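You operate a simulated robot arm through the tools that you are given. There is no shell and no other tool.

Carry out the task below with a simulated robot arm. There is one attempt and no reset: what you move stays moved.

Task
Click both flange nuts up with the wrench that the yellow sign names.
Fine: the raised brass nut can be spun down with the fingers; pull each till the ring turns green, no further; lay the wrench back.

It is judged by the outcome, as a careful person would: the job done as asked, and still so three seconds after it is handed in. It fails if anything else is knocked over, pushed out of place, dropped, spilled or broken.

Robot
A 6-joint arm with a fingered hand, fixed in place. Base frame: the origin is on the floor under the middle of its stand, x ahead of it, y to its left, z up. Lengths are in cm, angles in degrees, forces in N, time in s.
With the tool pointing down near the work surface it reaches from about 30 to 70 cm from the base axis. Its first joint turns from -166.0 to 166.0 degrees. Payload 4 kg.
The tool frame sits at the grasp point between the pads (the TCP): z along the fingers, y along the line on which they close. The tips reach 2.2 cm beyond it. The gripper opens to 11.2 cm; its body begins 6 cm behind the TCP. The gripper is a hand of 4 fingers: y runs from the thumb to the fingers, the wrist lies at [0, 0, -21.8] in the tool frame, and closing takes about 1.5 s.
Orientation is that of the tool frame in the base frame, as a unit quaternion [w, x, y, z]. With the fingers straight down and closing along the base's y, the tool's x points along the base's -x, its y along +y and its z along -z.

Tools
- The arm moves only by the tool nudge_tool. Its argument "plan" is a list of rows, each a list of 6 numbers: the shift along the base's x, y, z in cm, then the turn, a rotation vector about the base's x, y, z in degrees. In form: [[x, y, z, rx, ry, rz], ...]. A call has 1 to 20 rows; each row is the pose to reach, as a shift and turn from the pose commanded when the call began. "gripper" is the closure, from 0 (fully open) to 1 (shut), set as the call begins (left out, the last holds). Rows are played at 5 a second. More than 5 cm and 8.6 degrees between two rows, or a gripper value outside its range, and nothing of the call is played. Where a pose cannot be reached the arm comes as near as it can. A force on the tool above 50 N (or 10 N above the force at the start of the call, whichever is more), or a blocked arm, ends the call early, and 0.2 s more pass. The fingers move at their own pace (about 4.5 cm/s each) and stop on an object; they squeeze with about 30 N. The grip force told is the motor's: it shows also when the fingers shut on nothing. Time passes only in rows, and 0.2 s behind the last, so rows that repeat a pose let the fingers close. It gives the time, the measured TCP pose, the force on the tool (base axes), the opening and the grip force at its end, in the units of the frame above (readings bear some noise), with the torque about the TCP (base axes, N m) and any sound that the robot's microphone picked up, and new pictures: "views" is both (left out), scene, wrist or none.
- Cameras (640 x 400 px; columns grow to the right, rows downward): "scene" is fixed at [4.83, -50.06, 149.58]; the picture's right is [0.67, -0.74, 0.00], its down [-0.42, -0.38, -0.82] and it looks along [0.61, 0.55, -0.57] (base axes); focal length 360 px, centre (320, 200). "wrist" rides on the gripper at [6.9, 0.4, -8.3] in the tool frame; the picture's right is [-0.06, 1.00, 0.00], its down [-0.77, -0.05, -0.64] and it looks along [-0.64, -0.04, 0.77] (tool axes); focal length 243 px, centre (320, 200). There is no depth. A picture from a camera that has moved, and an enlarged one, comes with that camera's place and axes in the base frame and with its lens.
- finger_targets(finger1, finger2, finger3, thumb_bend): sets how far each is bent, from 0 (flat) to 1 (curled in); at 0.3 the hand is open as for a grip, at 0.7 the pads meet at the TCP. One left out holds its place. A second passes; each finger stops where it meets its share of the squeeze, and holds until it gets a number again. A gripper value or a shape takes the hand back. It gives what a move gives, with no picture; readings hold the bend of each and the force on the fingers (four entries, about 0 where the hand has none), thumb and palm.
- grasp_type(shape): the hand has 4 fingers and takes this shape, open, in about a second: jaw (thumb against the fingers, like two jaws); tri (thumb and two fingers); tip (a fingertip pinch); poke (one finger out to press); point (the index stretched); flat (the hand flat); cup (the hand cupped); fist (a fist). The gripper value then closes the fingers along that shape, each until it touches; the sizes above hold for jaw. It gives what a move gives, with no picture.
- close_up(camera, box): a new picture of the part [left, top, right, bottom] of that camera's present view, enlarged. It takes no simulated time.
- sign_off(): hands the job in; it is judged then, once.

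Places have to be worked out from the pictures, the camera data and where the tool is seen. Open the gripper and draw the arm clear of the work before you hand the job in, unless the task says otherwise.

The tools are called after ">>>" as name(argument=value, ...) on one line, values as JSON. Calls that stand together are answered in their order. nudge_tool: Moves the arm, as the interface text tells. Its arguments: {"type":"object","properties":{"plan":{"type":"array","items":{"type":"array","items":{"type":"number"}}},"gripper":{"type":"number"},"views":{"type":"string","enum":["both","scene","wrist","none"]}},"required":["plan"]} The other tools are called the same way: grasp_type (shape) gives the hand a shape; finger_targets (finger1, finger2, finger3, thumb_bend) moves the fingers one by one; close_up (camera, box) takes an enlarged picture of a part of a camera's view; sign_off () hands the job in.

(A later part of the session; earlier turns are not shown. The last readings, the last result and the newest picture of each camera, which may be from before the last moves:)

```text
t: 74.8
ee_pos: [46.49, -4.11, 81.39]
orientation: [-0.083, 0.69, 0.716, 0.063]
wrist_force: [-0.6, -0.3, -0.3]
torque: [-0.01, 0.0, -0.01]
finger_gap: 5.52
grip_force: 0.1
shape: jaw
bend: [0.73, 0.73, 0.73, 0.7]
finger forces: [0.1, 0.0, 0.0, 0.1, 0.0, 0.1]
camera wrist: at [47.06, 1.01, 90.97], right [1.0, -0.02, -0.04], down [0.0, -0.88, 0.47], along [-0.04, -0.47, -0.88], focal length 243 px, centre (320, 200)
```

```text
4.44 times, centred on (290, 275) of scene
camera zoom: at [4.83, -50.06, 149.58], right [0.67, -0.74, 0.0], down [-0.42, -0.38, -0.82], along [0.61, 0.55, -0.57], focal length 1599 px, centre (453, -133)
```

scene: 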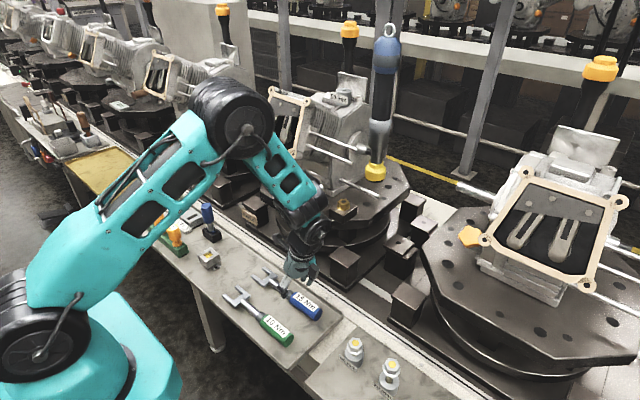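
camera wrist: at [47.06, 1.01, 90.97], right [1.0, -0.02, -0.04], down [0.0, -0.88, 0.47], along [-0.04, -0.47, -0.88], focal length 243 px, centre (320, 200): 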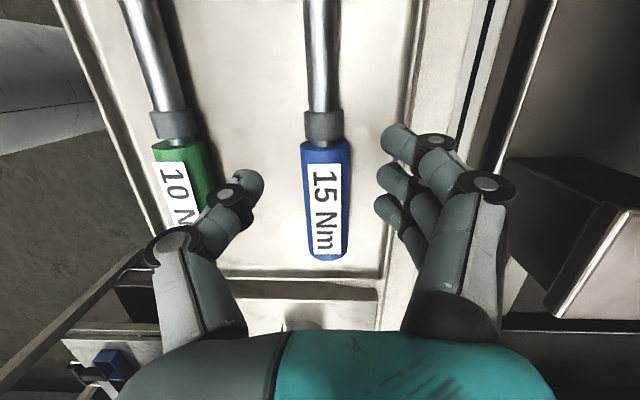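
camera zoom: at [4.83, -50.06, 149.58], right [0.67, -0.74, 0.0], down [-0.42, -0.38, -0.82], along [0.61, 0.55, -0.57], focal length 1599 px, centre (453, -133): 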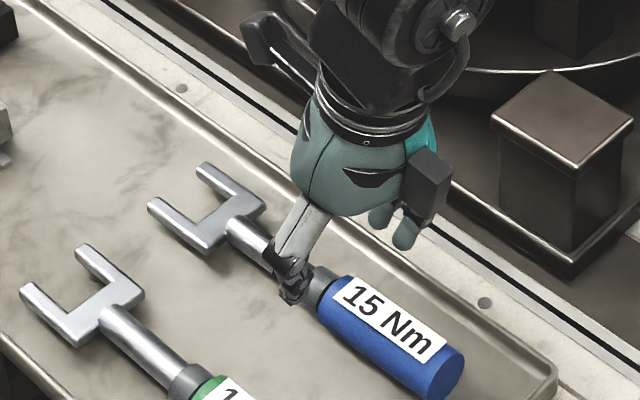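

The wrench lies back in its place, axis at x≈46.6. Last time the grip sat too high on the round handle. I straighten the hand, shift back to y≈-8.4, and lower around the handle until the fingertips nearly touch the bench, for a deeper grip further back.

>>> nudge_tool(plan=[[0.05, -1.5, 0, -4, -0.6, -0.8], [0.1, -3, 0, -8, -1.2, -1.6], [0.1, -4.3, -0.5, -11.8, -1.8, -2.3], [0.1, -4.3, -1.8, -11.8, -1.8, -2.3], [0.1, -4.3, -3.0, -11.8, -1.8, -2.3], [0.1, -4.3, -4.2, -11.8, -1.8, -2.3], [0.1, -4.3, -4.6, -11.8, -1.8, -2.3]], views="wrist")

>>> close_up(camera="scene", box=[255, 245, 335, 325])

```text
t: 76.4
ee_pos: [46.63, -8.59, 76.68]
orientation: [0.002, 0.708, 0.706, 0.002]
wrist_force: [-0.5, 0.3, -1.0]
torque: [0.0, -0.01, 0.01]
finger_gap: 5.53
grip_force: 0.0
shape: jaw
bend: [0.73, 0.73, 0.73, 0.7]
finger forces: [0.0, 0.0, 0.0, 0.1, 0.1, 0.0]
camera wrist: at [47.12, -1.65, 84.94], right [1.0, -0.07, 0.0], down [-0.05, -0.77, 0.64], along [-0.04, -0.64, -0.77], focal length 243 px, centre (320, 200)
```

wrist: 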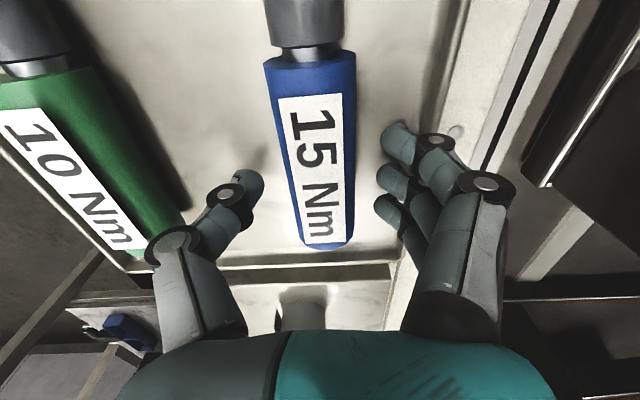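

```text
5.00 times, centred on (295, 285) of scene
camera zoom: at [4.83, -50.06, 149.58], right [0.67, -0.74, 0.0], down [-0.42, -0.38, -0.82], along [0.61, 0.55, -0.57], focal length 1798 px, centre (445, -225)
```

zoom: 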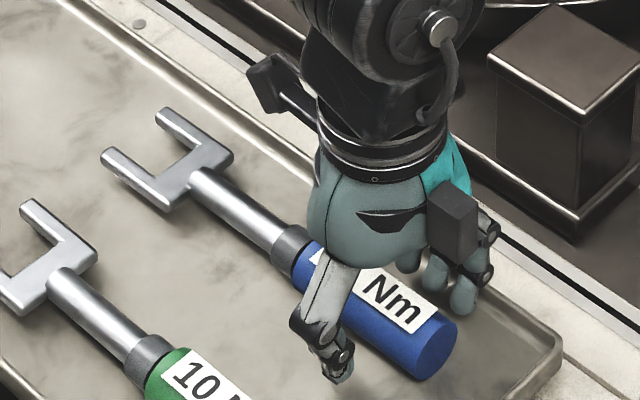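

>>> nudge_tool(plan=[[0, 0, -0.2, 0, 0, 0], [0, 0, -0.4, 0, 0, 0], [0, 0, -0.5, 0, 0, 0]], views="none")

```text
t: 77.2
ee_pos: [46.65, -8.41, 76.15]
orientation: [0.0, 0.709, 0.706, 0.0]
wrist_force: [0.5, -0.1, 0.4]
torque: [0.02, 0.01, 0.0]
finger_gap: 5.54
grip_force: 0.1
shape: jaw
bend: [0.73, 0.73, 0.73, 0.7]
finger forces: [0.0, 0.1, 0.0, 0.0, 0.0, 0.0]
```

No contact yet at z 76.15, so I go a little lower in small steps.

>>> nudge_tool(plan=[[0, 0, -0.2, 0, 0, 0], [0, 0, -0.4, 0, 0, 0]], views="none")

>>> close_up(camera="scene", box=[270, 260, 320, 310])

```text
t: 77.8
ee_pos: [46.8, -8.53, 75.82]
orientation: [0.002, 0.708, 0.707, 0.002]
wrist_force: [-0.5, 3.8, 33.9]
torque: [0.07, -0.21, 0.13]
finger_gap: 5.48
grip_force: 0.1
shape: jaw
bend: [0.74, 0.74, 0.74, 0.7]
finger forces: [7.1, 7.1, 7.2, 0.1, 13.3, 0.0]
```

```text
8.00 times, centred on (295, 285) of scene
camera zoom: at [4.83, -50.06, 149.58], right [0.67, -0.74, 0.0], down [-0.42, -0.38, -0.82], along [0.61, 0.55, -0.57], focal length 2878 px, centre (520, -480)
```

zoom: 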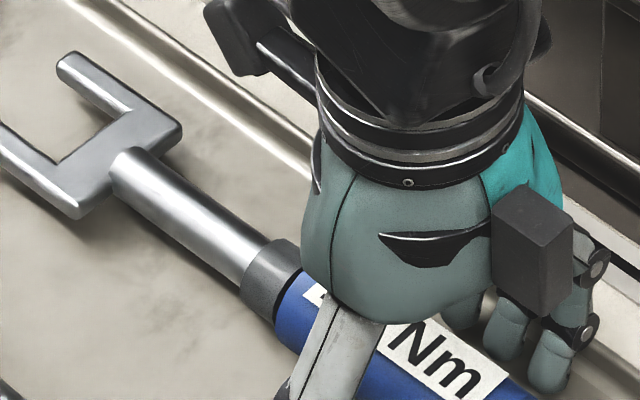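

The fingertips touch the bench at z≈75.85. I raise 0.3 cm and close on the handle from there, which is a deeper grip than before.

>>> nudge_tool(plan=[[-0.1, 0, 0.3, 0, 0, 0], [-0.1, 0, 0.3, 0, 0, 0]], views="none")

>>> nudge_tool(plan=[[0, 0, 0, 0, 0, 0], [0, 0, 0, 0, 0, 0], [0, 0, 0, 0, 0, 0], [0, 0, 0, 0, 0, 0], [0, 0, 0, 0, 0, 0], [0, 0, 0, 0, 0, 0]], gripper=1.0, views="wrist")

```text
t: 78.4
ee_pos: [46.45, -8.44, 76.17]
orientation: [0.002, 0.708, 0.706, 0.0]
wrist_force: [1.9, -0.2, 4.2]
torque: [-0.03, -0.15, -0.02]
finger_gap: 5.71
grip_force: 0.1
shape: jaw
bend: [0.73, 0.73, 0.73, 0.7]
finger forces: [1.2, 1.2, 1.3, 0.1, 0.1, 0.0]
```

```text
t: 79.8
ee_pos: [46.49, -8.52, 76.23]
orientation: [0.002, 0.709, 0.705, 0.001]
wrist_force: [-1.0, 1.1, 0.3]
torque: [-0.05, -0.01, 0.09]
finger_gap: 2.67
grip_force: 29.5
shape: jaw
bend: [0.74, 0.74, 0.73, 0.71]
finger forces: [8.0, 8.7, 9.6, 0.0, 26.9, 0.0]
camera wrist: at [46.99, -1.61, 84.41], right [1.0, -0.07, 0.0], down [-0.05, -0.77, 0.64], along [-0.04, -0.64, -0.77], focal length 243 px, centre (320, 200)
```

wrist: 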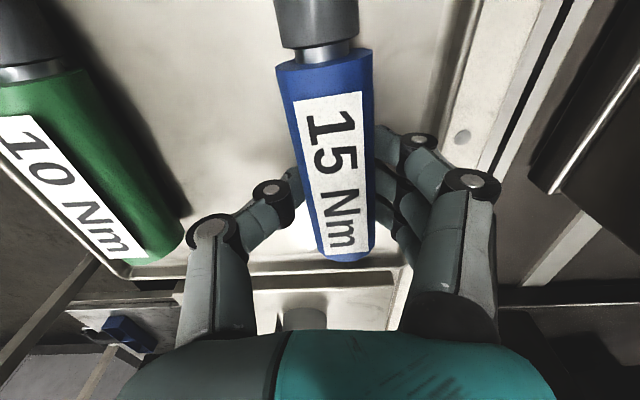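

A deeper grip (gap 2.67), 27 N on the thumb. I lift 6 cm and check the wrench's attitude.

>>> nudge_tool(plan=[[0, 0, 0.7, 0, 0, 0], [0, 0, 1.5, 0, 0, 0], [0, 0, 3, 0, 0, 0], [0, 0, 4.5, 0, 0, 0], [0, 0, 6, 0, 0, 0], [0, 0, 6, 0, 0, 0]], views="wrist")

>>> close_up(camera="scene", box=[240, 235, 340, 315])

```text
t: 81.2
ee_pos: [46.37, -8.49, 82.11]
orientation: [0.0, 0.708, 0.706, 0.001]
wrist_force: [-0.1, -0.8, -3.4]
torque: [-0.14, 0.02, 0.01]
finger_gap: 2.66
grip_force: 30.1
shape: jaw
bend: [0.74, 0.74, 0.74, 0.71]
finger forces: [7.8, 9.0, 9.8, 0.1, 26.6, 0.0]
camera wrist: at [46.95, -1.63, 90.36], right [1.0, -0.07, 0.0], down [-0.05, -0.77, 0.64], along [-0.04, -0.64, -0.77], focal length 243 px, centre (320, 200)
```

wrist: 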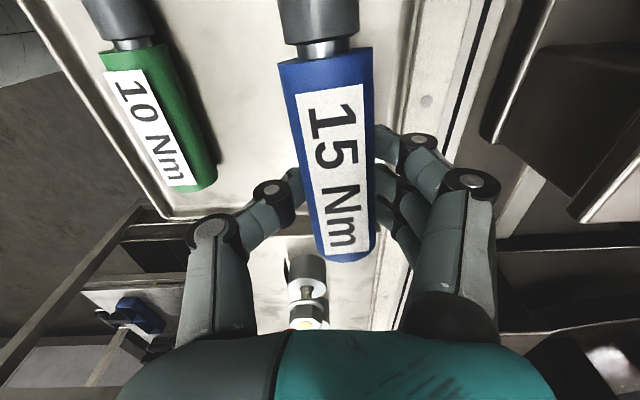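

```text
5.00 times, centred on (290, 275) of scene
camera zoom: at [4.83, -50.06, 149.58], right [0.67, -0.74, 0.0], down [-0.42, -0.38, -0.82], along [0.61, 0.55, -0.57], focal length 1798 px, centre (470, -175)
```

zoom: 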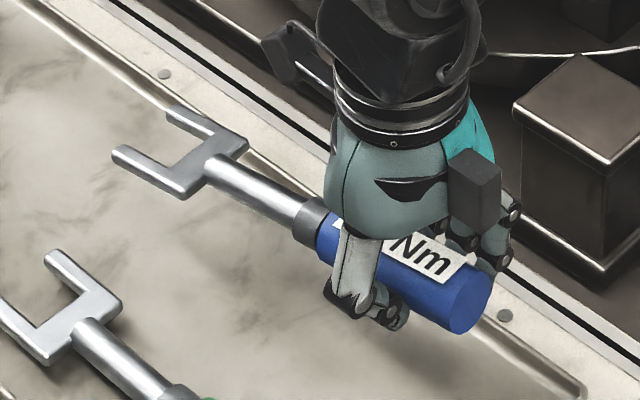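

The wrench droops about 8° in the grip, as before, and I level it by leaning the hand. I lift to z≈101 at x≈39.5 with an 8° lean, then traverse to the grey nut side and swing the jaws to +x.

>>> nudge_tool(plan=[[-0.5, 0, 3, 1.3, 0, 0], [-1.5, 0, 6, 2.6, 0, 0], [-2.8, 0, 9.5, 4, 0, 0], [-4.2, 0, 13, 5.4, 0, 0], [-5.6, 0, 16.5, 6.7, 0, 0], [-6.9, 0, 19, 8, 0, 0], [-6.9, 0, 19, 8, 0, 0]], views="none")

>>> nudge_tool(plan=[[0, 2.9, 0, 0, 0, -7.6], [0, 5.8, 0, 0, 0, -15.2], [0, 8.7, 0, 0, 0, -22.8], [0, 11.6, 0, 0, 0, -30.4], [0, 14.5, 0, 0, 0, -38], [0, 17.4, 0, 0, 0, -45.6], [0, 20.3, 0, 0, 0, -53.2], [0, 23.2, 0, 0, 0, -60.8], [0, 26.1, 0, 0, 0, -68.4], [0, 29, 0, 0, 0, -76], [0, 31.9, 0, 0, 0, -83.6], [0, 34.7, 0, 0, 0, -91], [0, 34.7, 0, 0, 0, -91]])

>>> close_up(camera="scene", box=[222, 150, 282, 188])

```text
t: 82.8
ee_pos: [39.63, -8.54, 101.07]
orientation: [-0.05, 0.707, 0.704, 0.05]
wrist_force: [0.1, -0.5, -4.0]
torque: [-0.14, 0.05, 0.0]
finger_gap: 2.68
grip_force: 29.4
shape: jaw
bend: [0.74, 0.74, 0.74, 0.71]
finger forces: [8.0, 8.8, 9.9, 0.0, 26.7, 0.1]
```

```text
t: 85.6
ee_pos: [39.55, 26.26, 100.93]
orientation: [0.002, 0.998, -0.01, 0.069]
wrist_force: [-0.3, 0.1, -2.5]
torque: [0.01, 0.15, 0.01]
finger_gap: 2.66
grip_force: 29.9
shape: jaw
bend: [0.74, 0.74, 0.74, 0.71]
finger forces: [8.1, 8.8, 9.7, 0.0, 26.5, 0.0]
camera wrist: at [45.31, 25.73, 110.2], right [-0.09, -1.0, -0.01], down [-0.85, 0.07, 0.53], along [-0.53, 0.05, -0.85], focal length 243 px, centre (320, 200)
```

scene: 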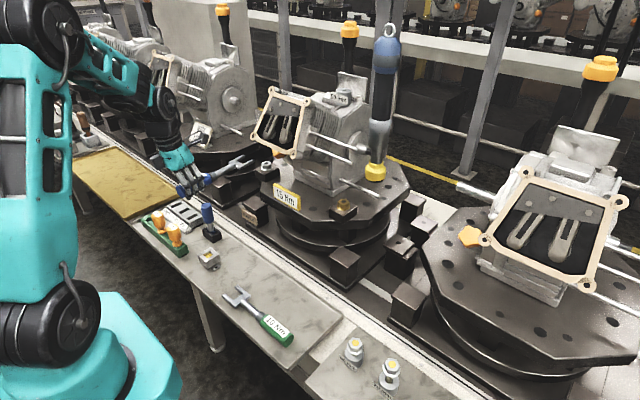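
wrist: 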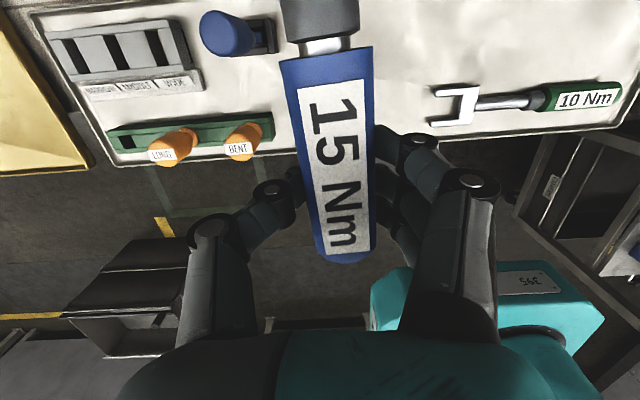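

```text
10.53 times, centred on (252, 169) of scene
camera zoom: at [4.83, -50.06, 149.58], right [0.67, -0.74, 0.0], down [-0.42, -0.38, -0.82], along [0.61, 0.55, -0.57], focal length 3786 px, centre (1036, 526)
```

zoom: 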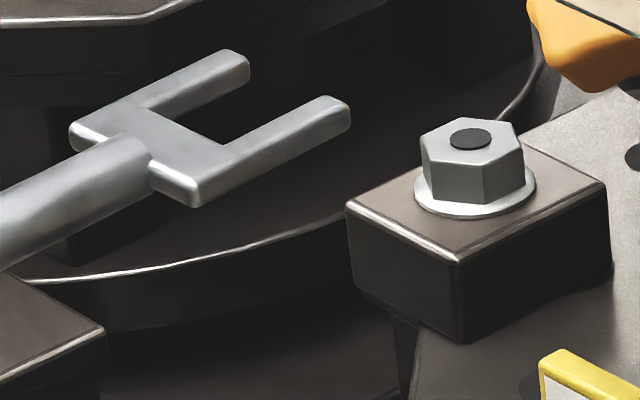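

Slopes in the scene view and the handle's position in the wrist view agree: the wrench yaws about +4° and droops ~2.5°. I correct both, move to x≈42 at z≈100, and look again.

>>> nudge_tool(plan=[[0.8, 0.2, -0.2, 0, -0.9, -1.5], [1.6, 0.4, -0.4, 0, -1.8, -3], [2.4, 0.6, -0.6, 0, -2.6, -4.5], [2.4, 0.6, -0.6, 0, -2.6, -4.5]], views="wrist")

>>> close_up(camera="scene", box=[230, 150, 286, 185])

>>> close_up(camera="wrist", box=[200, 0, 440, 280])

```text
t: 86.6
ee_pos: [42.02, 26.87, 100.49]
orientation: [0.005, 0.994, -0.049, 0.093]
wrist_force: [0.1, 0.8, -2.8]
torque: [0.02, 0.16, 0.01]
finger_gap: 2.66
grip_force: 30.1
shape: jaw
bend: [0.74, 0.74, 0.74, 0.71]
finger forces: [8.1, 8.7, 9.6, 0.0, 26.5, 0.1]
camera wrist: at [47.24, 25.93, 109.87], right [-0.16, -0.99, -0.01], down [-0.86, 0.14, 0.49], along [-0.48, 0.09, -0.87], focal length 243 px, centre (320, 200)
```

wrist: 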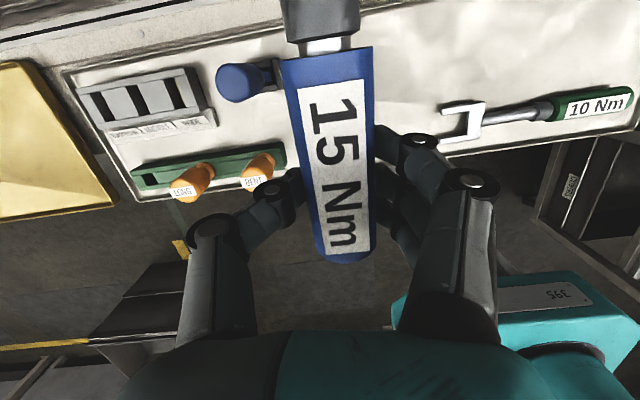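

```text
11.43 times, centred on (258, 168) of scene
camera zoom: at [4.83, -50.06, 149.58], right [0.67, -0.74, 0.0], down [-0.42, -0.38, -0.82], along [0.61, 0.55, -0.57], focal length 4111 px, centre (1029, 571)
```

zoom: 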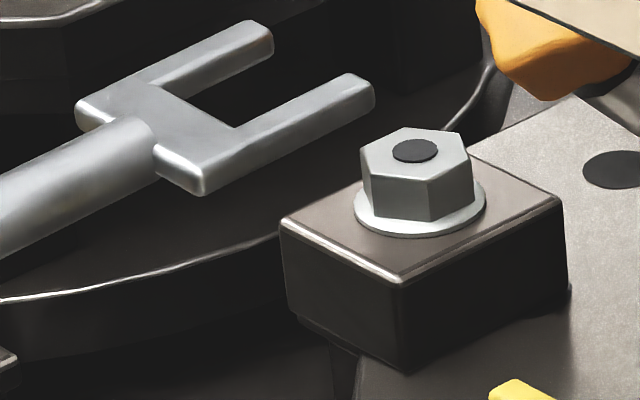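

```text
1.43 times, centred on (320, 140) of wrist
camera zoom: at [47.24, 25.93, 109.87], right [-0.16, -0.99, -0.01], down [-0.86, 0.14, 0.49], along [-0.48, 0.09, -0.87], focal length 347 px, centre (320, 286)
```

zoom: 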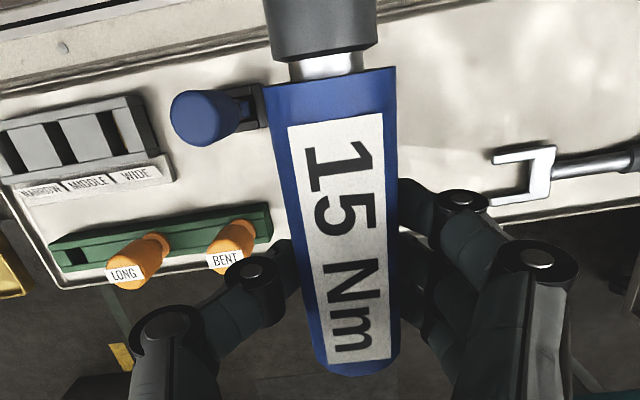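

Level and yawed -1° now. I shift +0.6 in y, lower so the jaws overlap just the top of the hex, and bring the tips close in front of it to judge the alignment directly.

>>> nudge_tool(plan=[[0.3, 0.2, -1.2, 0, 0, 0], [0.6, 0.4, -2.4, 0, 0, 0], [0.9, 0.6, -3.5, 0, 0, 0], [0.9, 0.6, -3.5, 0, 0, 0]], views="none")

>>> close_up(camera="scene", box=[238, 152, 278, 177])

```text
t: 87.6
ee_pos: [42.85, 27.56, 97.12]
orientation: [0.005, 0.995, -0.05, 0.092]
wrist_force: [0.3, -0.5, -2.8]
torque: [0.01, 0.13, 0.0]
finger_gap: 2.65
grip_force: 29.7
shape: jaw
bend: [0.74, 0.74, 0.74, 0.71]
finger forces: [8.1, 8.9, 9.7, 0.0, 26.4, 0.1]
```

```text
16.00 times, centred on (258, 164) of scene
camera zoom: at [4.83, -50.06, 149.58], right [0.67, -0.74, 0.0], down [-0.42, -0.38, -0.82], along [0.61, 0.55, -0.57], focal length 5755 px, centre (1312, 768)
```

zoom: 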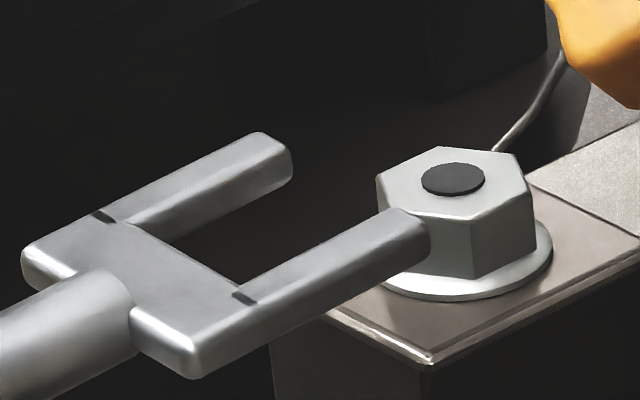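

Tips are just in front of the hex, about 0.9 cm too high and ~0.2 cm too far in +y. I lower to mid-hex and start sliding in, watching the force.

>>> nudge_tool(plan=[[-0.3, -0.2, -0.45, 0, 0, 0], [-0.3, -0.2, -0.9, 0, 0, 0], [0.3, -0.2, -0.9, 0, 0, 0], [0.9, -0.2, -0.9, 0, 0, 0], [1.5, -0.2, -0.9, 0, 0, 0]], views="none")

>>> close_up(camera="scene", box=[238, 152, 278, 177])

```text
t: 88.8
ee_pos: [44.48, 27.22, 96.03]
orientation: [0.004, 0.994, -0.05, 0.092]
wrist_force: [0.1, 0.3, -3.1]
torque: [0.01, 0.17, 0.05]
finger_gap: 2.64
grip_force: 29.4
shape: jaw
bend: [0.74, 0.74, 0.74, 0.71]
finger forces: [7.7, 8.9, 10.1, 0.0, 26.8, 0.0]
```

```text
16.00 times, centred on (258, 164) of scene
camera zoom: at [4.83, -50.06, 149.58], right [0.67, -0.74, 0.0], down [-0.42, -0.38, -0.82], along [0.61, 0.55, -0.57], focal length 5755 px, centre (1312, 768)
```

zoom: 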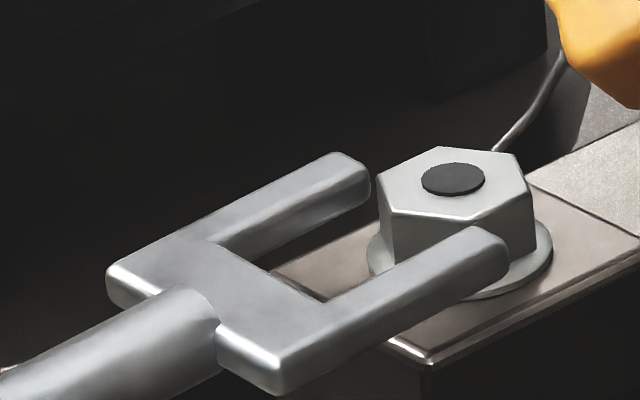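

No contact so far, and the prongs are starting to straddle the hex. I continue sliding in with a slight -y correction.

>>> nudge_tool(plan=[[0.5, -0.1, 0, 0, 0, 0], [1.0, -0.1, 0, 0, 0, 0], [1.5, -0.1, 0, 0, 0, 0]], views="none")

>>> close_up(camera="scene", box=[242, 152, 282, 177])

```text
t: 89.6
ee_pos: [46.03, 27.21, 96.22]
orientation: [0.005, 0.994, -0.049, 0.093]
wrist_force: [-0.1, 0.5, -3.5]
torque: [0.02, 0.17, 0.09]
finger_gap: 2.66
grip_force: 29.8
shape: jaw
bend: [0.74, 0.74, 0.74, 0.71]
finger forces: [7.6, 8.6, 10.4, 0.1, 27.2, 0.1]
```

```text
16.00 times, centred on (262, 164) of scene
camera zoom: at [4.83, -50.06, 149.58], right [0.67, -0.74, 0.0], down [-0.42, -0.38, -0.82], along [0.61, 0.55, -0.57], focal length 5755 px, centre (1248, 768)
```

zoom: 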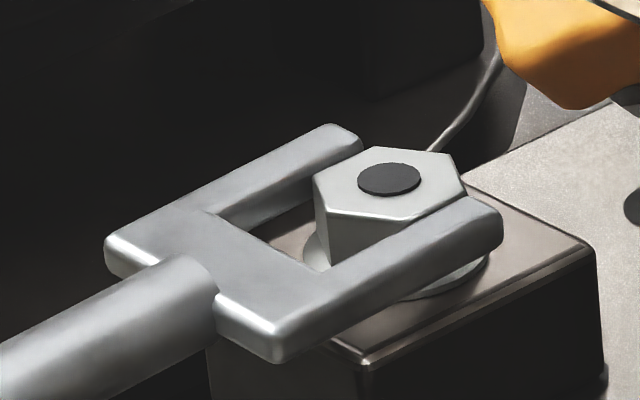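

The jaws straddle the hex cleanly. I advance another 1.2 cm to seat the nut near the throat.

>>> nudge_tool(plan=[[0.4, 0, 0, 0, 0, 0], [0.8, 0, 0, 0, 0, 0], [1.2, 0, 0, 0, 0, 0]], views="scene")

>>> close_up(camera="scene", box=[242, 152, 282, 177])

```text
t: 90.4
ee_pos: [47.37, 27.26, 96.18]
orientation: [0.004, 0.995, -0.049, 0.093]
wrist_force: [0.8, -0.6, -3.1]
torque: [0.05, 0.12, 0.03]
finger_gap: 2.67
grip_force: 29.9
shape: jaw
bend: [0.74, 0.74, 0.74, 0.71]
finger forces: [8.3, 8.8, 9.7, 0.1, 26.7, 0.0]
```

scene: 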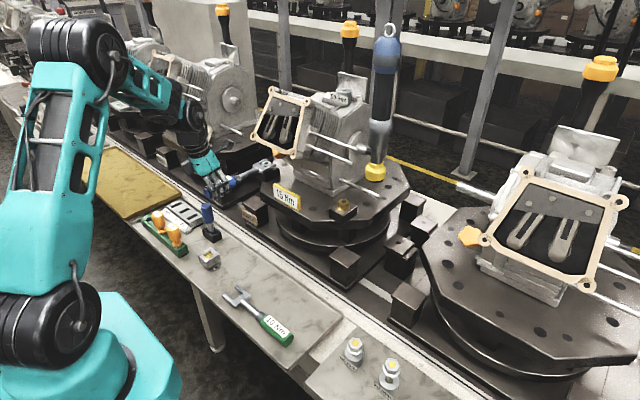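

```text
16.00 times, centred on (262, 164) of scene
camera zoom: at [4.83, -50.06, 149.58], right [0.67, -0.74, 0.0], down [-0.42, -0.38, -0.82], along [0.61, 0.55, -0.57], focal length 5755 px, centre (1248, 768)
```

zoom: 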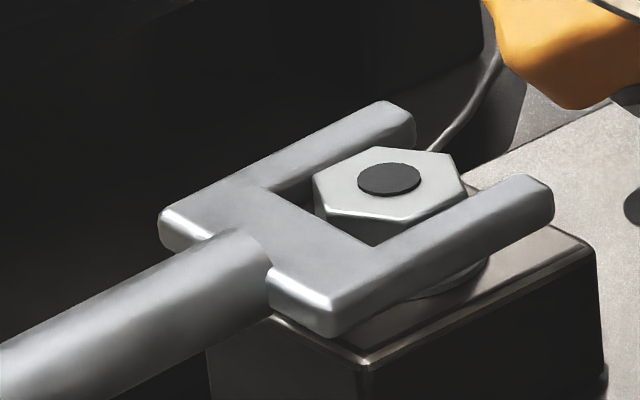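

The nut sits fully in the jaws. Now I begin the pull, rotating the wrench clockwise about the nut's axis in small steps. First 10°, watching force, torque and sound.

>>> nudge_tool(plan=[[0.07, 0.77, 0, 0, 0, -2.5], [0.17, 1.535, 0, 0, 0, -5], [0.3, 2.295, 0, 0, 0, -7.5], [0.47, 3.05, 0, 0, 0, -10]], views="scene")

>>> close_up(camera="scene", box=[242, 152, 282, 177])

```text
t: 91.4
ee_pos: [47.65, 30.34, 96.11]
orientation: [0.013, 0.986, -0.137, 0.092]
wrist_force: [-1.0, 0.0, -1.8]
torque: [0.03, 0.14, 0.08]
finger_gap: 2.65
grip_force: 29.8
shape: jaw
bend: [0.74, 0.74, 0.74, 0.71]
finger forces: [7.7, 8.8, 10.5, 0.0, 27.0, 0.1]
```

scene: 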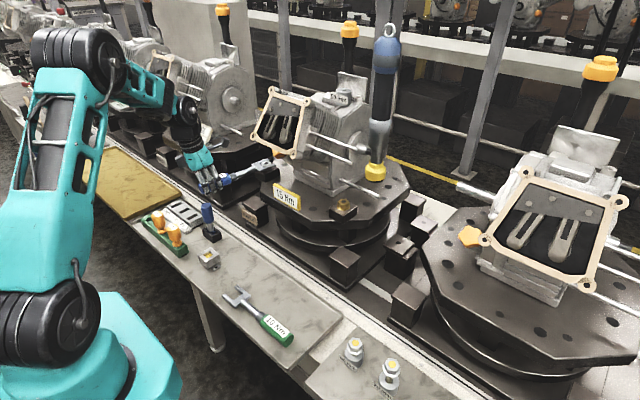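

```text
16.00 times, centred on (262, 164) of scene
camera zoom: at [4.83, -50.06, 149.58], right [0.67, -0.74, 0.0], down [-0.42, -0.38, -0.82], along [0.61, 0.55, -0.57], focal length 5755 px, centre (1248, 768)
```

zoom: 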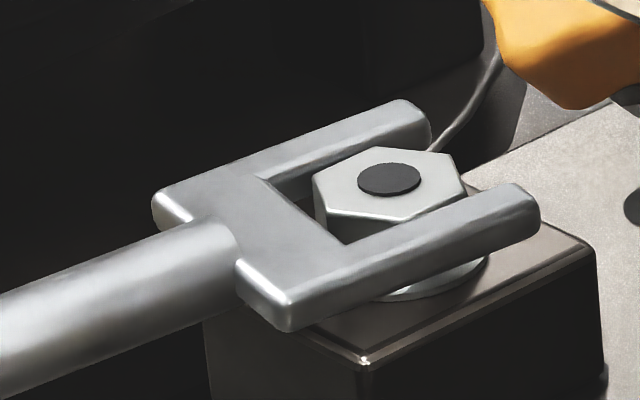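

About 10° of free play so far, with no force. I continue to 20° in small steps.

>>> nudge_tool(plan=[[0.2, 0.745, 0, 0, 0, -2.5], [0.43, 1.48, 0, 0, 0, -5], [0.7, 2.21, 0, 0, 0, -7.5], [0.99, 2.92, 0, 0, 0, -10]], views="scene")

>>> close_up(camera="scene", box=[242, 152, 282, 177])

```text
t: 92.4
ee_pos: [48.64, 33.32, 96.32]
orientation: [0.02, 0.971, -0.222, 0.09]
wrist_force: [-1.5, -0.2, -3.4]
torque: [0.0, 0.19, 0.09]
finger_gap: 2.66
grip_force: 30.2
shape: jaw
bend: [0.73, 0.74, 0.74, 0.71]
finger forces: [8.6, 9.5, 10.5, 0.0, 26.7, 0.0]
```

scene: 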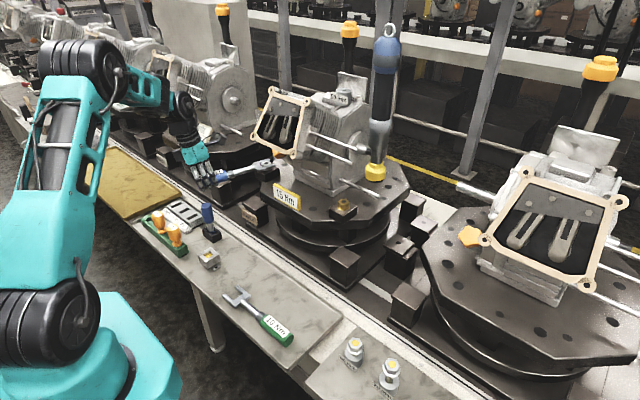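

```text
16.00 times, centred on (262, 164) of scene
camera zoom: at [4.83, -50.06, 149.58], right [0.67, -0.74, 0.0], down [-0.42, -0.38, -0.82], along [0.61, 0.55, -0.57], focal length 5755 px, centre (1248, 768)
```

zoom: 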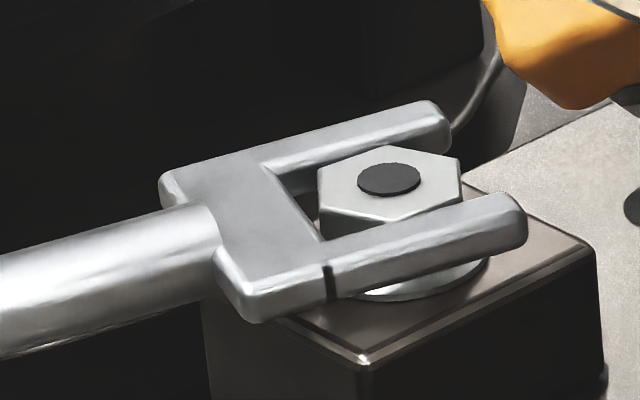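

The nut has begun to turn (about 6°), with still little force. I go on another 5°, watching for the ring.

>>> nudge_tool(plan=[[0.16, 0.35, 0, 0, 0, -1.25], [0.33, 0.7, 0, 0, 0, -2.5], [0.5, 1.04, 0, 0, 0, -3.75], [0.69, 1.385, 0, 0, 0, -5]], views="scene")

>>> close_up(camera="scene", box=[242, 152, 282, 177])

>>> close_up(camera="scene", box=[190, 140, 290, 202])

```text
t: 93.4
ee_pos: [49.31, 34.52, 96.04]
orientation: [0.023, 0.96, -0.264, 0.09]
wrist_force: [-1.0, -0.8, -1.5]
torque: [-0.04, 0.16, 0.13]
finger_gap: 2.64
grip_force: 29.8
shape: jaw
bend: [0.73, 0.74, 0.74, 0.71]
finger forces: [8.0, 9.6, 10.6, 0.0, 27.4, 0.1]
```

scene: 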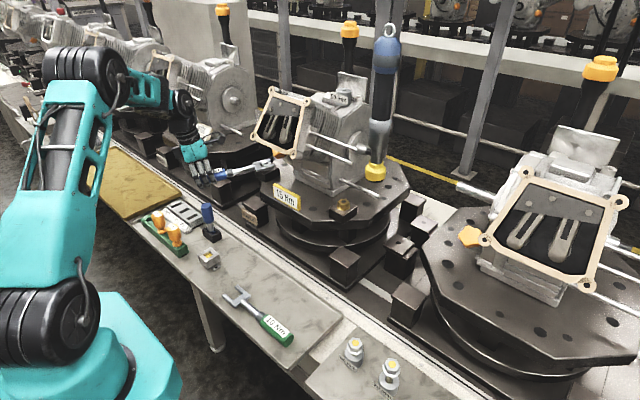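

```text
16.00 times, centred on (262, 164) of scene
camera zoom: at [4.83, -50.06, 149.58], right [0.67, -0.74, 0.0], down [-0.42, -0.38, -0.82], along [0.61, 0.55, -0.57], focal length 5755 px, centre (1248, 768)
```

zoom: 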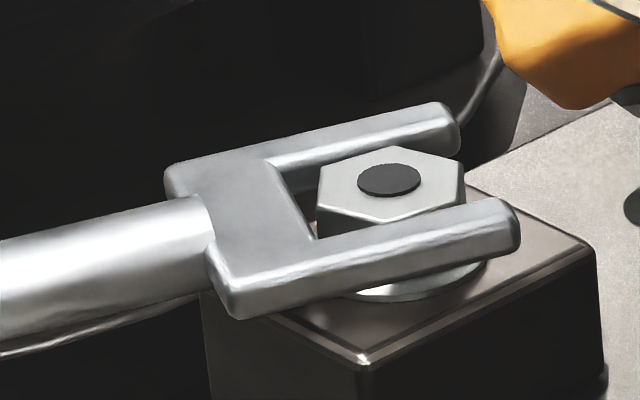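

```text
6.40 times, centred on (240, 171) of scene
camera zoom: at [4.83, -50.06, 149.58], right [0.67, -0.74, 0.0], down [-0.42, -0.38, -0.82], along [0.61, 0.55, -0.57], focal length 2302 px, centre (832, 386)
```

zoom: 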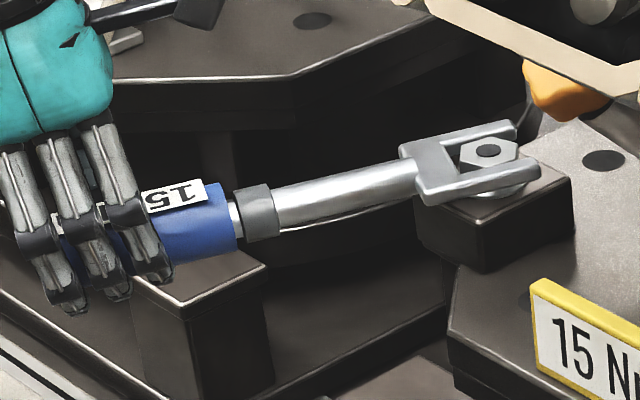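

The nut turns along freely so far. The grey collar between shaft and handle looks like the ring that should turn green. I continue another 5°.

>>> nudge_tool(plan=[[0.19, 0.34, 0, 0, 0, -1.25], [0.38, 0.67, 0, 0, 0, -2.5], [0.59, 1.0, 0, 0, 0, -3.75], [0.8, 1.32, 0, 0, 0, -5]], views="none")

>>> close_up(camera="scene", box=[190, 140, 290, 202])

```text
t: 94.4
ee_pos: [50.11, 35.7, 96.12]
orientation: [0.027, 0.948, -0.305, 0.088]
wrist_force: [-2.4, 0.0, -3.7]
torque: [0.02, 0.17, 0.18]
finger_gap: 2.67
grip_force: 30.2
shape: jaw
bend: [0.73, 0.73, 0.73, 0.71]
finger forces: [8.1, 9.6, 10.7, 0.0, 27.5, 0.1]
```

```text
6.40 times, centred on (240, 171) of scene
camera zoom: at [4.83, -50.06, 149.58], right [0.67, -0.74, 0.0], down [-0.42, -0.38, -0.82], along [0.61, 0.55, -0.57], focal length 2302 px, centre (832, 386)
```

zoom: 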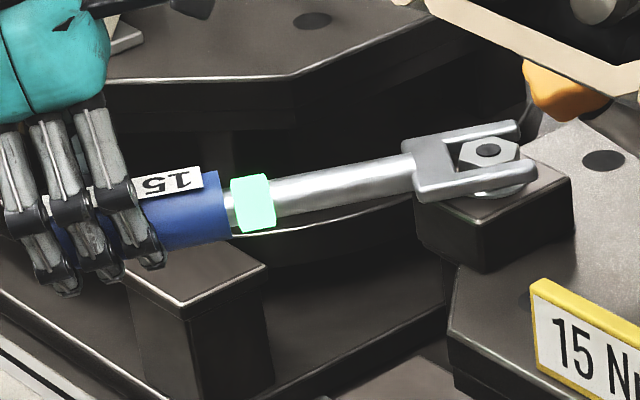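

The ring has turned green on the grey nut, so I stop pulling. I ease back about 12° within the jaw's free play, which unloads the nut without turning it, and check.

>>> nudge_tool(plan=[[-0.4, -0.66, 0, 0, 0, 2.5], [-0.8, -1.32, 0, 0, 0, 5], [-1.15, -2.0, 0, 0, 0, 7.5], [-1.49, -2.71, 0, 0, 0, 10], [-1.78, -3.42, 0, 0, 0, 12.5]], views="none")

>>> close_up(camera="scene", box=[242, 152, 282, 177])

>>> close_up(camera="scene", box=[190, 140, 290, 202])

```text
t: 95.6
ee_pos: [48.49, 32.41, 96.13]
orientation: [0.018, 0.976, -0.2, 0.09]
wrist_force: [0.7, 0.2, -3.5]
torque: [0.04, 0.13, 0.05]
finger_gap: 2.64
grip_force: 30.1
shape: jaw
bend: [0.73, 0.73, 0.74, 0.71]
finger forces: [8.7, 9.0, 9.7, 0.0, 27.8, 0.0]
```

```text
16.00 times, centred on (262, 164) of scene
camera zoom: at [4.83, -50.06, 149.58], right [0.67, -0.74, 0.0], down [-0.42, -0.38, -0.82], along [0.61, 0.55, -0.57], focal length 5755 px, centre (1248, 768)
```

zoom: 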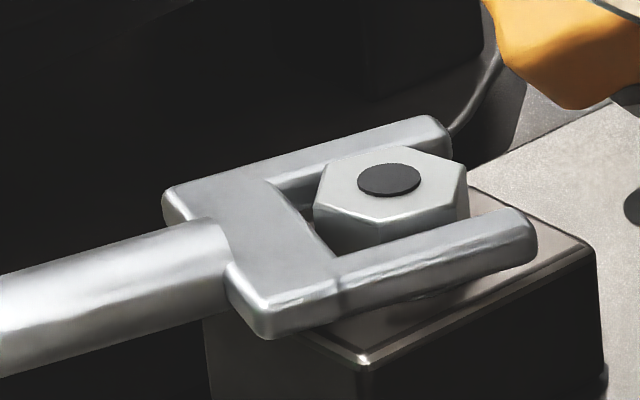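

```text
6.40 times, centred on (240, 171) of scene
camera zoom: at [4.83, -50.06, 149.58], right [0.67, -0.74, 0.0], down [-0.42, -0.38, -0.82], along [0.61, 0.55, -0.57], focal length 2302 px, centre (832, 386)
```

zoom: 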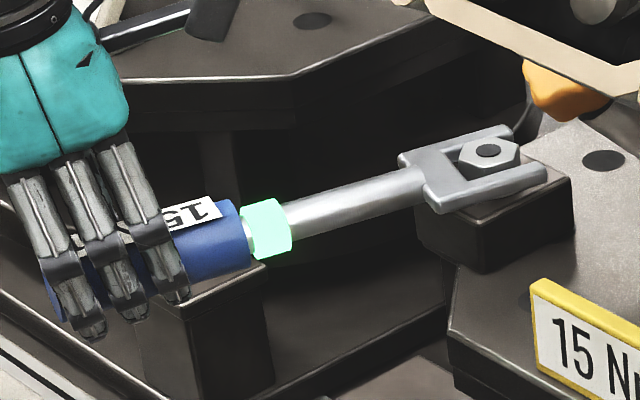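

The ring stays green and the nut stayed put when unloaded. I slide the wrench straight back off the grey nut along its own axis.

>>> nudge_tool(plan=[[-1.0, 0.33, 0, 0, 0, 0], [-2.0, 0.67, 0, 0, 0, 0], [-3.0, 1.0, 0, 0, 0, 0], [-4.0, 1.34, 0, 0, 0, 0], [-5.2, 1.74, 0.3, 0, 0, 0], [-6.2, 2.0, 1.5, 0, 0, 0], [-7, 2.0, 4.5, 0, 0, 0]], views="scene")

>>> close_up(camera="scene", box=[200, 135, 300, 197])

```text
t: 97.2
ee_pos: [41.21, 34.46, 100.68]
orientation: [0.019, 0.975, -0.2, 0.091]
wrist_force: [0.3, -1.0, -3.6]
torque: [0.07, 0.12, -0.01]
finger_gap: 2.63
grip_force: 30.2
shape: jaw
bend: [0.73, 0.73, 0.74, 0.71]
finger forces: [8.7, 9.1, 10.0, 0.1, 27.6, 0.0]
```

scene: 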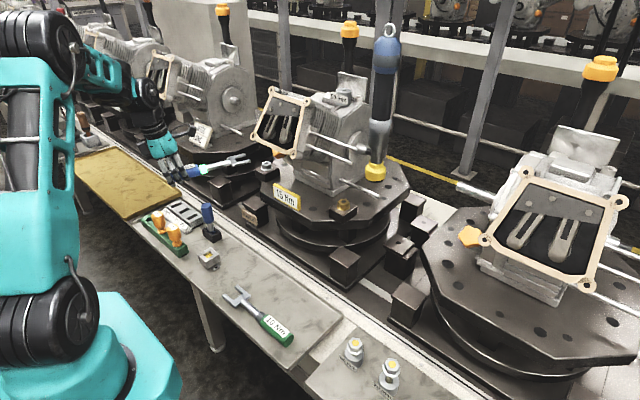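

```text
6.40 times, centred on (250, 166) of scene
camera zoom: at [4.83, -50.06, 149.58], right [0.67, -0.74, 0.0], down [-0.42, -0.38, -0.82], along [0.61, 0.55, -0.57], focal length 2302 px, centre (768, 418)
```

zoom: 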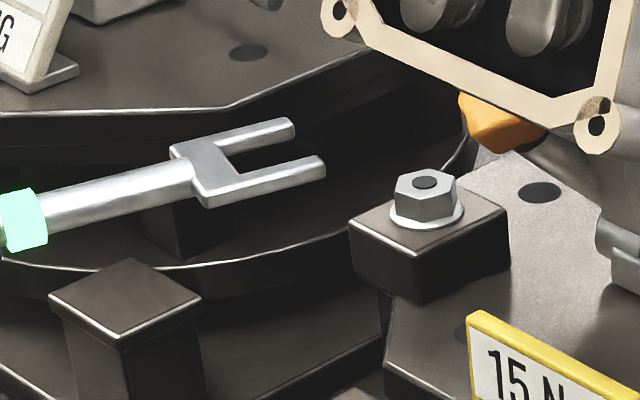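

The grey nut is clicked up and clear. For the brass nut, the hex is at 9°, so the jaw should come in pointing at about +9°. I carry the wrench back across in front of the machine at x≈36.5 to y≈-6 and turn it +27.5°.

>>> nudge_tool(plan=[[-2, -2, 0, 0, 0, 0], [-4, -5, 0, 0, 0, 3], [-4.7, -9.5, 0, 0, 0, 6], [-4.7, -14, 0, 0, 0, 9.5], [-4.7, -18.5, 0, 0, 0, 13], [-4.7, -23, 0, 0, 0, 16.5], [-4.7, -27.5, 0, 0, 0, 20], [-4.7, -32, 0, 0, 0, 23.5], [-4.7, -36.5, 0, 0, 0, 27.5], [-4.7, -40.4, 0, 0, 0, 27.5], [-4.7, -40.4, 0, 0, 0, 27.5]])

>>> close_up(camera="scene", box=[290, 175, 370, 235])

```text
t: 99.6
ee_pos: [36.91, -6.1, 100.6]
orientation: [-0.003, 0.995, 0.038, 0.092]
wrist_force: [-0.1, -0.9, -2.8]
torque: [0.05, 0.12, 0.0]
finger_gap: 2.62
grip_force: 29.9
shape: jaw
bend: [0.73, 0.73, 0.74, 0.71]
finger forces: [8.7, 9.0, 9.9, 0.0, 27.3, 0.0]
camera wrist: at [42.17, -6.12, 110.06], right [0.01, -1.0, -0.01], down [-0.87, -0.02, 0.49], along [-0.49, 0.0, -0.87], focal length 243 px, centre (320, 200)
```

scene: 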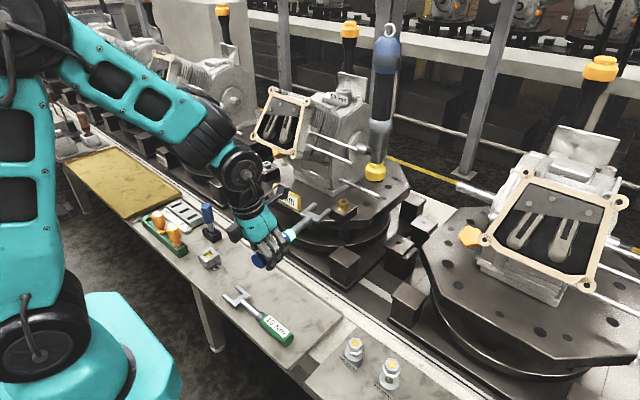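
wrist: 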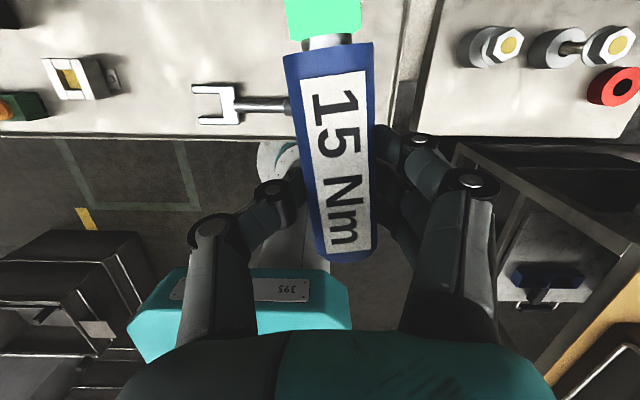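

```text
6.67 times, centred on (330, 205) of scene
camera zoom: at [4.83, -50.06, 149.58], right [0.67, -0.74, 0.0], down [-0.42, -0.38, -0.82], along [0.61, 0.55, -0.57], focal length 2398 px, centre (253, 167)
```

zoom: 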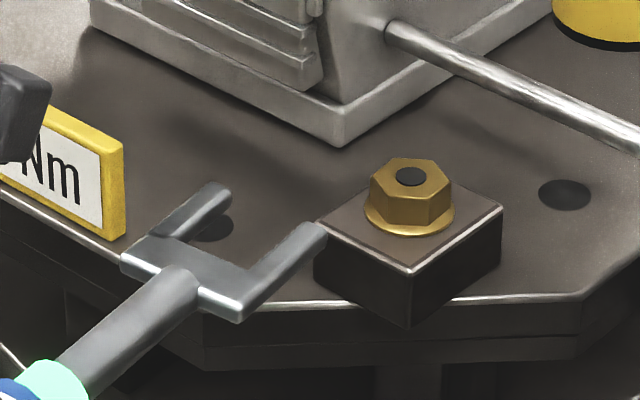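

The ring is still lit green from the first nut, so I also need another measure for the second one. I zoom in on the grey nut to see how far it turned in total, and on the brass nut and jaw for alignment.

>>> close_up(camera="scene", box=[257, 158, 277, 172])

>>> close_up(camera="scene", box=[300, 188, 340, 213])

>>> close_up(camera="scene", box=[265, 195, 325, 245])

```text
16.00 times, centred on (267, 165) of scene
camera zoom: at [4.83, -50.06, 149.58], right [0.67, -0.74, 0.0], down [-0.42, -0.38, -0.82], along [0.61, 0.55, -0.57], focal length 5755 px, centre (1168, 760)
```

zoom: 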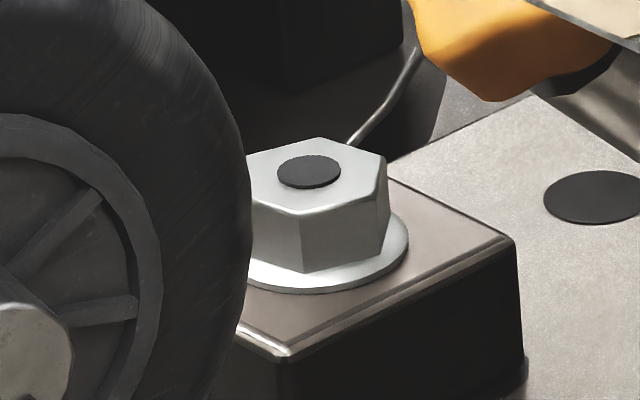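

```text
16.00 times, centred on (320, 200) of scene
camera zoom: at [4.83, -50.06, 149.58], right [0.67, -0.74, 0.0], down [-0.42, -0.38, -0.82], along [0.61, 0.55, -0.57], focal length 5755 px, centre (320, 192)
```

zoom: 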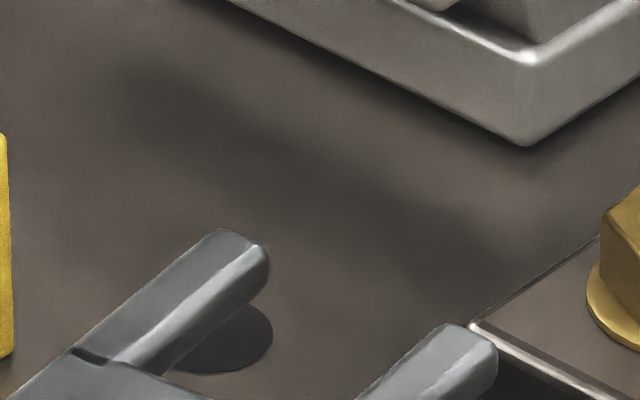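

```text
8.00 times, centred on (295, 220) of scene
camera zoom: at [4.83, -50.06, 149.58], right [0.67, -0.74, 0.0], down [-0.42, -0.38, -0.82], along [0.61, 0.55, -0.57], focal length 2878 px, centre (520, 40)
```

zoom: 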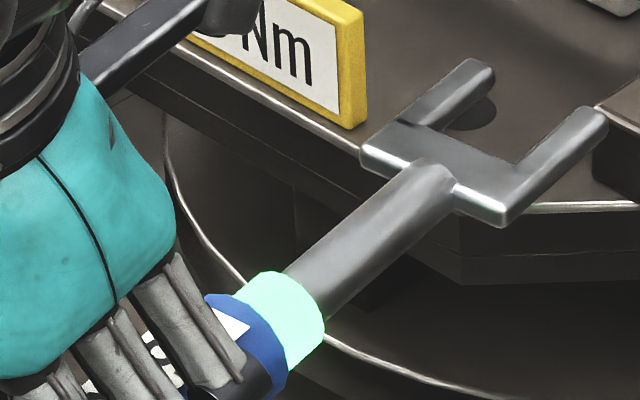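

The grey nut turned about 16° in all to reach green. The wrench now points at roughly +8° and level. I bring the jaw tips to just before the brass block, slightly above mid-hex, to check the alignment.

>>> nudge_tool(plan=[[1.5, -0.05, -1, 0, 0, 0], [3, -0.1, -2, 0, 0, 0.3], [4.5, -0.15, -3, 0, 0, 0.6], [5.3, -0.2, -3.2, 0, 0, 1], [5.3, -0.2, -3.2, 0, 0, 1]], views="none")

>>> close_up(camera="scene", box=[315, 190, 365, 222])

```text
t: 100.8
ee_pos: [42.16, -6.01, 97.44]
orientation: [-0.004, 0.995, 0.046, 0.092]
wrist_force: [0.4, -0.1, -3.0]
torque: [-0.01, 0.18, 0.02]
finger_gap: 2.6
grip_force: 30.2
shape: jaw
bend: [0.73, 0.73, 0.74, 0.71]
finger forces: [8.5, 8.9, 9.9, 0.1, 27.4, 0.0]
```

```text
12.50 times, centred on (340, 206) of scene
camera zoom: at [4.83, -50.06, 149.58], right [0.67, -0.74, 0.0], down [-0.42, -0.38, -0.82], along [0.61, 0.55, -0.57], focal length 4496 px, centre (70, 125)
```

zoom: 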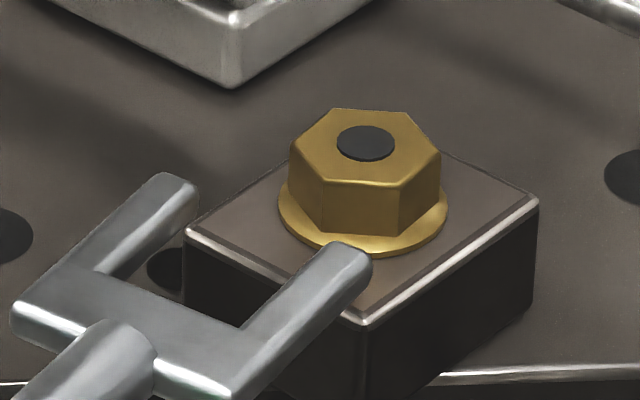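

The yaw matches (≈8°), with about 1.6° of droop. I correct the droop, lower slightly, and start sliding in along the 8° direction, watching the force.

>>> nudge_tool(plan=[[0, 0, -0.2, 0.1, -0.8, 0], [0, 0, -0.5, 0.2, -1.5, 0], [0.8, 0.1, -0.5, 0.2, -1.5, 0], [1.6, 0.2, -0.5, 0.2, -1.5, 0]], views="none")

>>> close_up(camera="scene", box=[315, 190, 365, 222])

```text
t: 101.8
ee_pos: [43.59, -5.97, 96.74]
orientation: [-0.005, 0.993, 0.046, 0.105]
wrist_force: [0.0, -0.6, -3.7]
torque: [-0.02, 0.14, 0.02]
finger_gap: 2.62
grip_force: 30.3
shape: jaw
bend: [0.73, 0.73, 0.74, 0.71]
finger forces: [8.6, 9.0, 9.9, 0.1, 27.4, 0.0]
```

```text
12.50 times, centred on (340, 206) of scene
camera zoom: at [4.83, -50.06, 149.58], right [0.67, -0.74, 0.0], down [-0.42, -0.38, -0.82], along [0.61, 0.55, -0.57], focal length 4496 px, centre (70, 125)
```

zoom: 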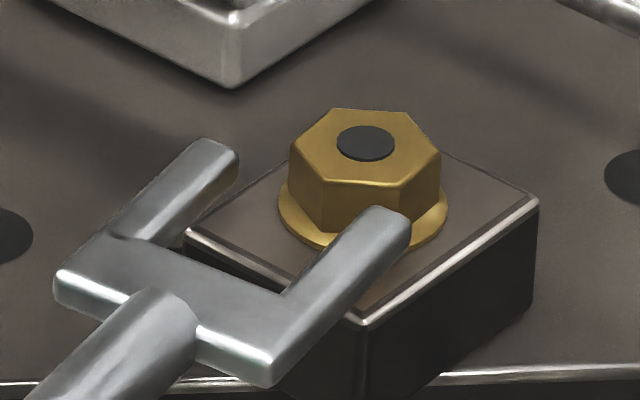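

Alignment looks within ~0.2 cm. I slide further in.

>>> nudge_tool(plan=[[0.6, 0.08, -0.1, 0, 0, 0], [1.2, 0.17, -0.2, 0, 0, 0], [1.7, 0.24, -0.2, 0, 0, 0]], views="none")

>>> close_up(camera="scene", box=[315, 190, 365, 222])

```text
t: 102.6
ee_pos: [45.3, -5.97, 96.7]
orientation: [-0.006, 0.993, 0.046, 0.106]
wrist_force: [0.0, -0.6, -2.9]
torque: [-0.01, 0.16, -0.06]
finger_gap: 2.59
grip_force: 29.7
shape: jaw
bend: [0.73, 0.74, 0.74, 0.71]
finger forces: [8.9, 9.0, 9.9, 0.1, 27.3, 0.0]
```

```text
12.50 times, centred on (340, 206) of scene
camera zoom: at [4.83, -50.06, 149.58], right [0.67, -0.74, 0.0], down [-0.42, -0.38, -0.82], along [0.61, 0.55, -0.57], focal length 4496 px, centre (70, 125)
```

zoom: 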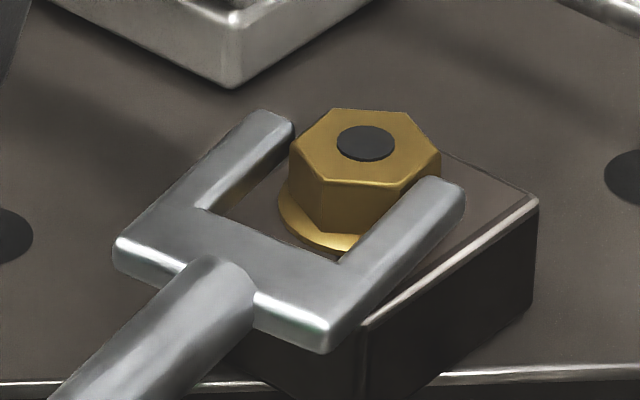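

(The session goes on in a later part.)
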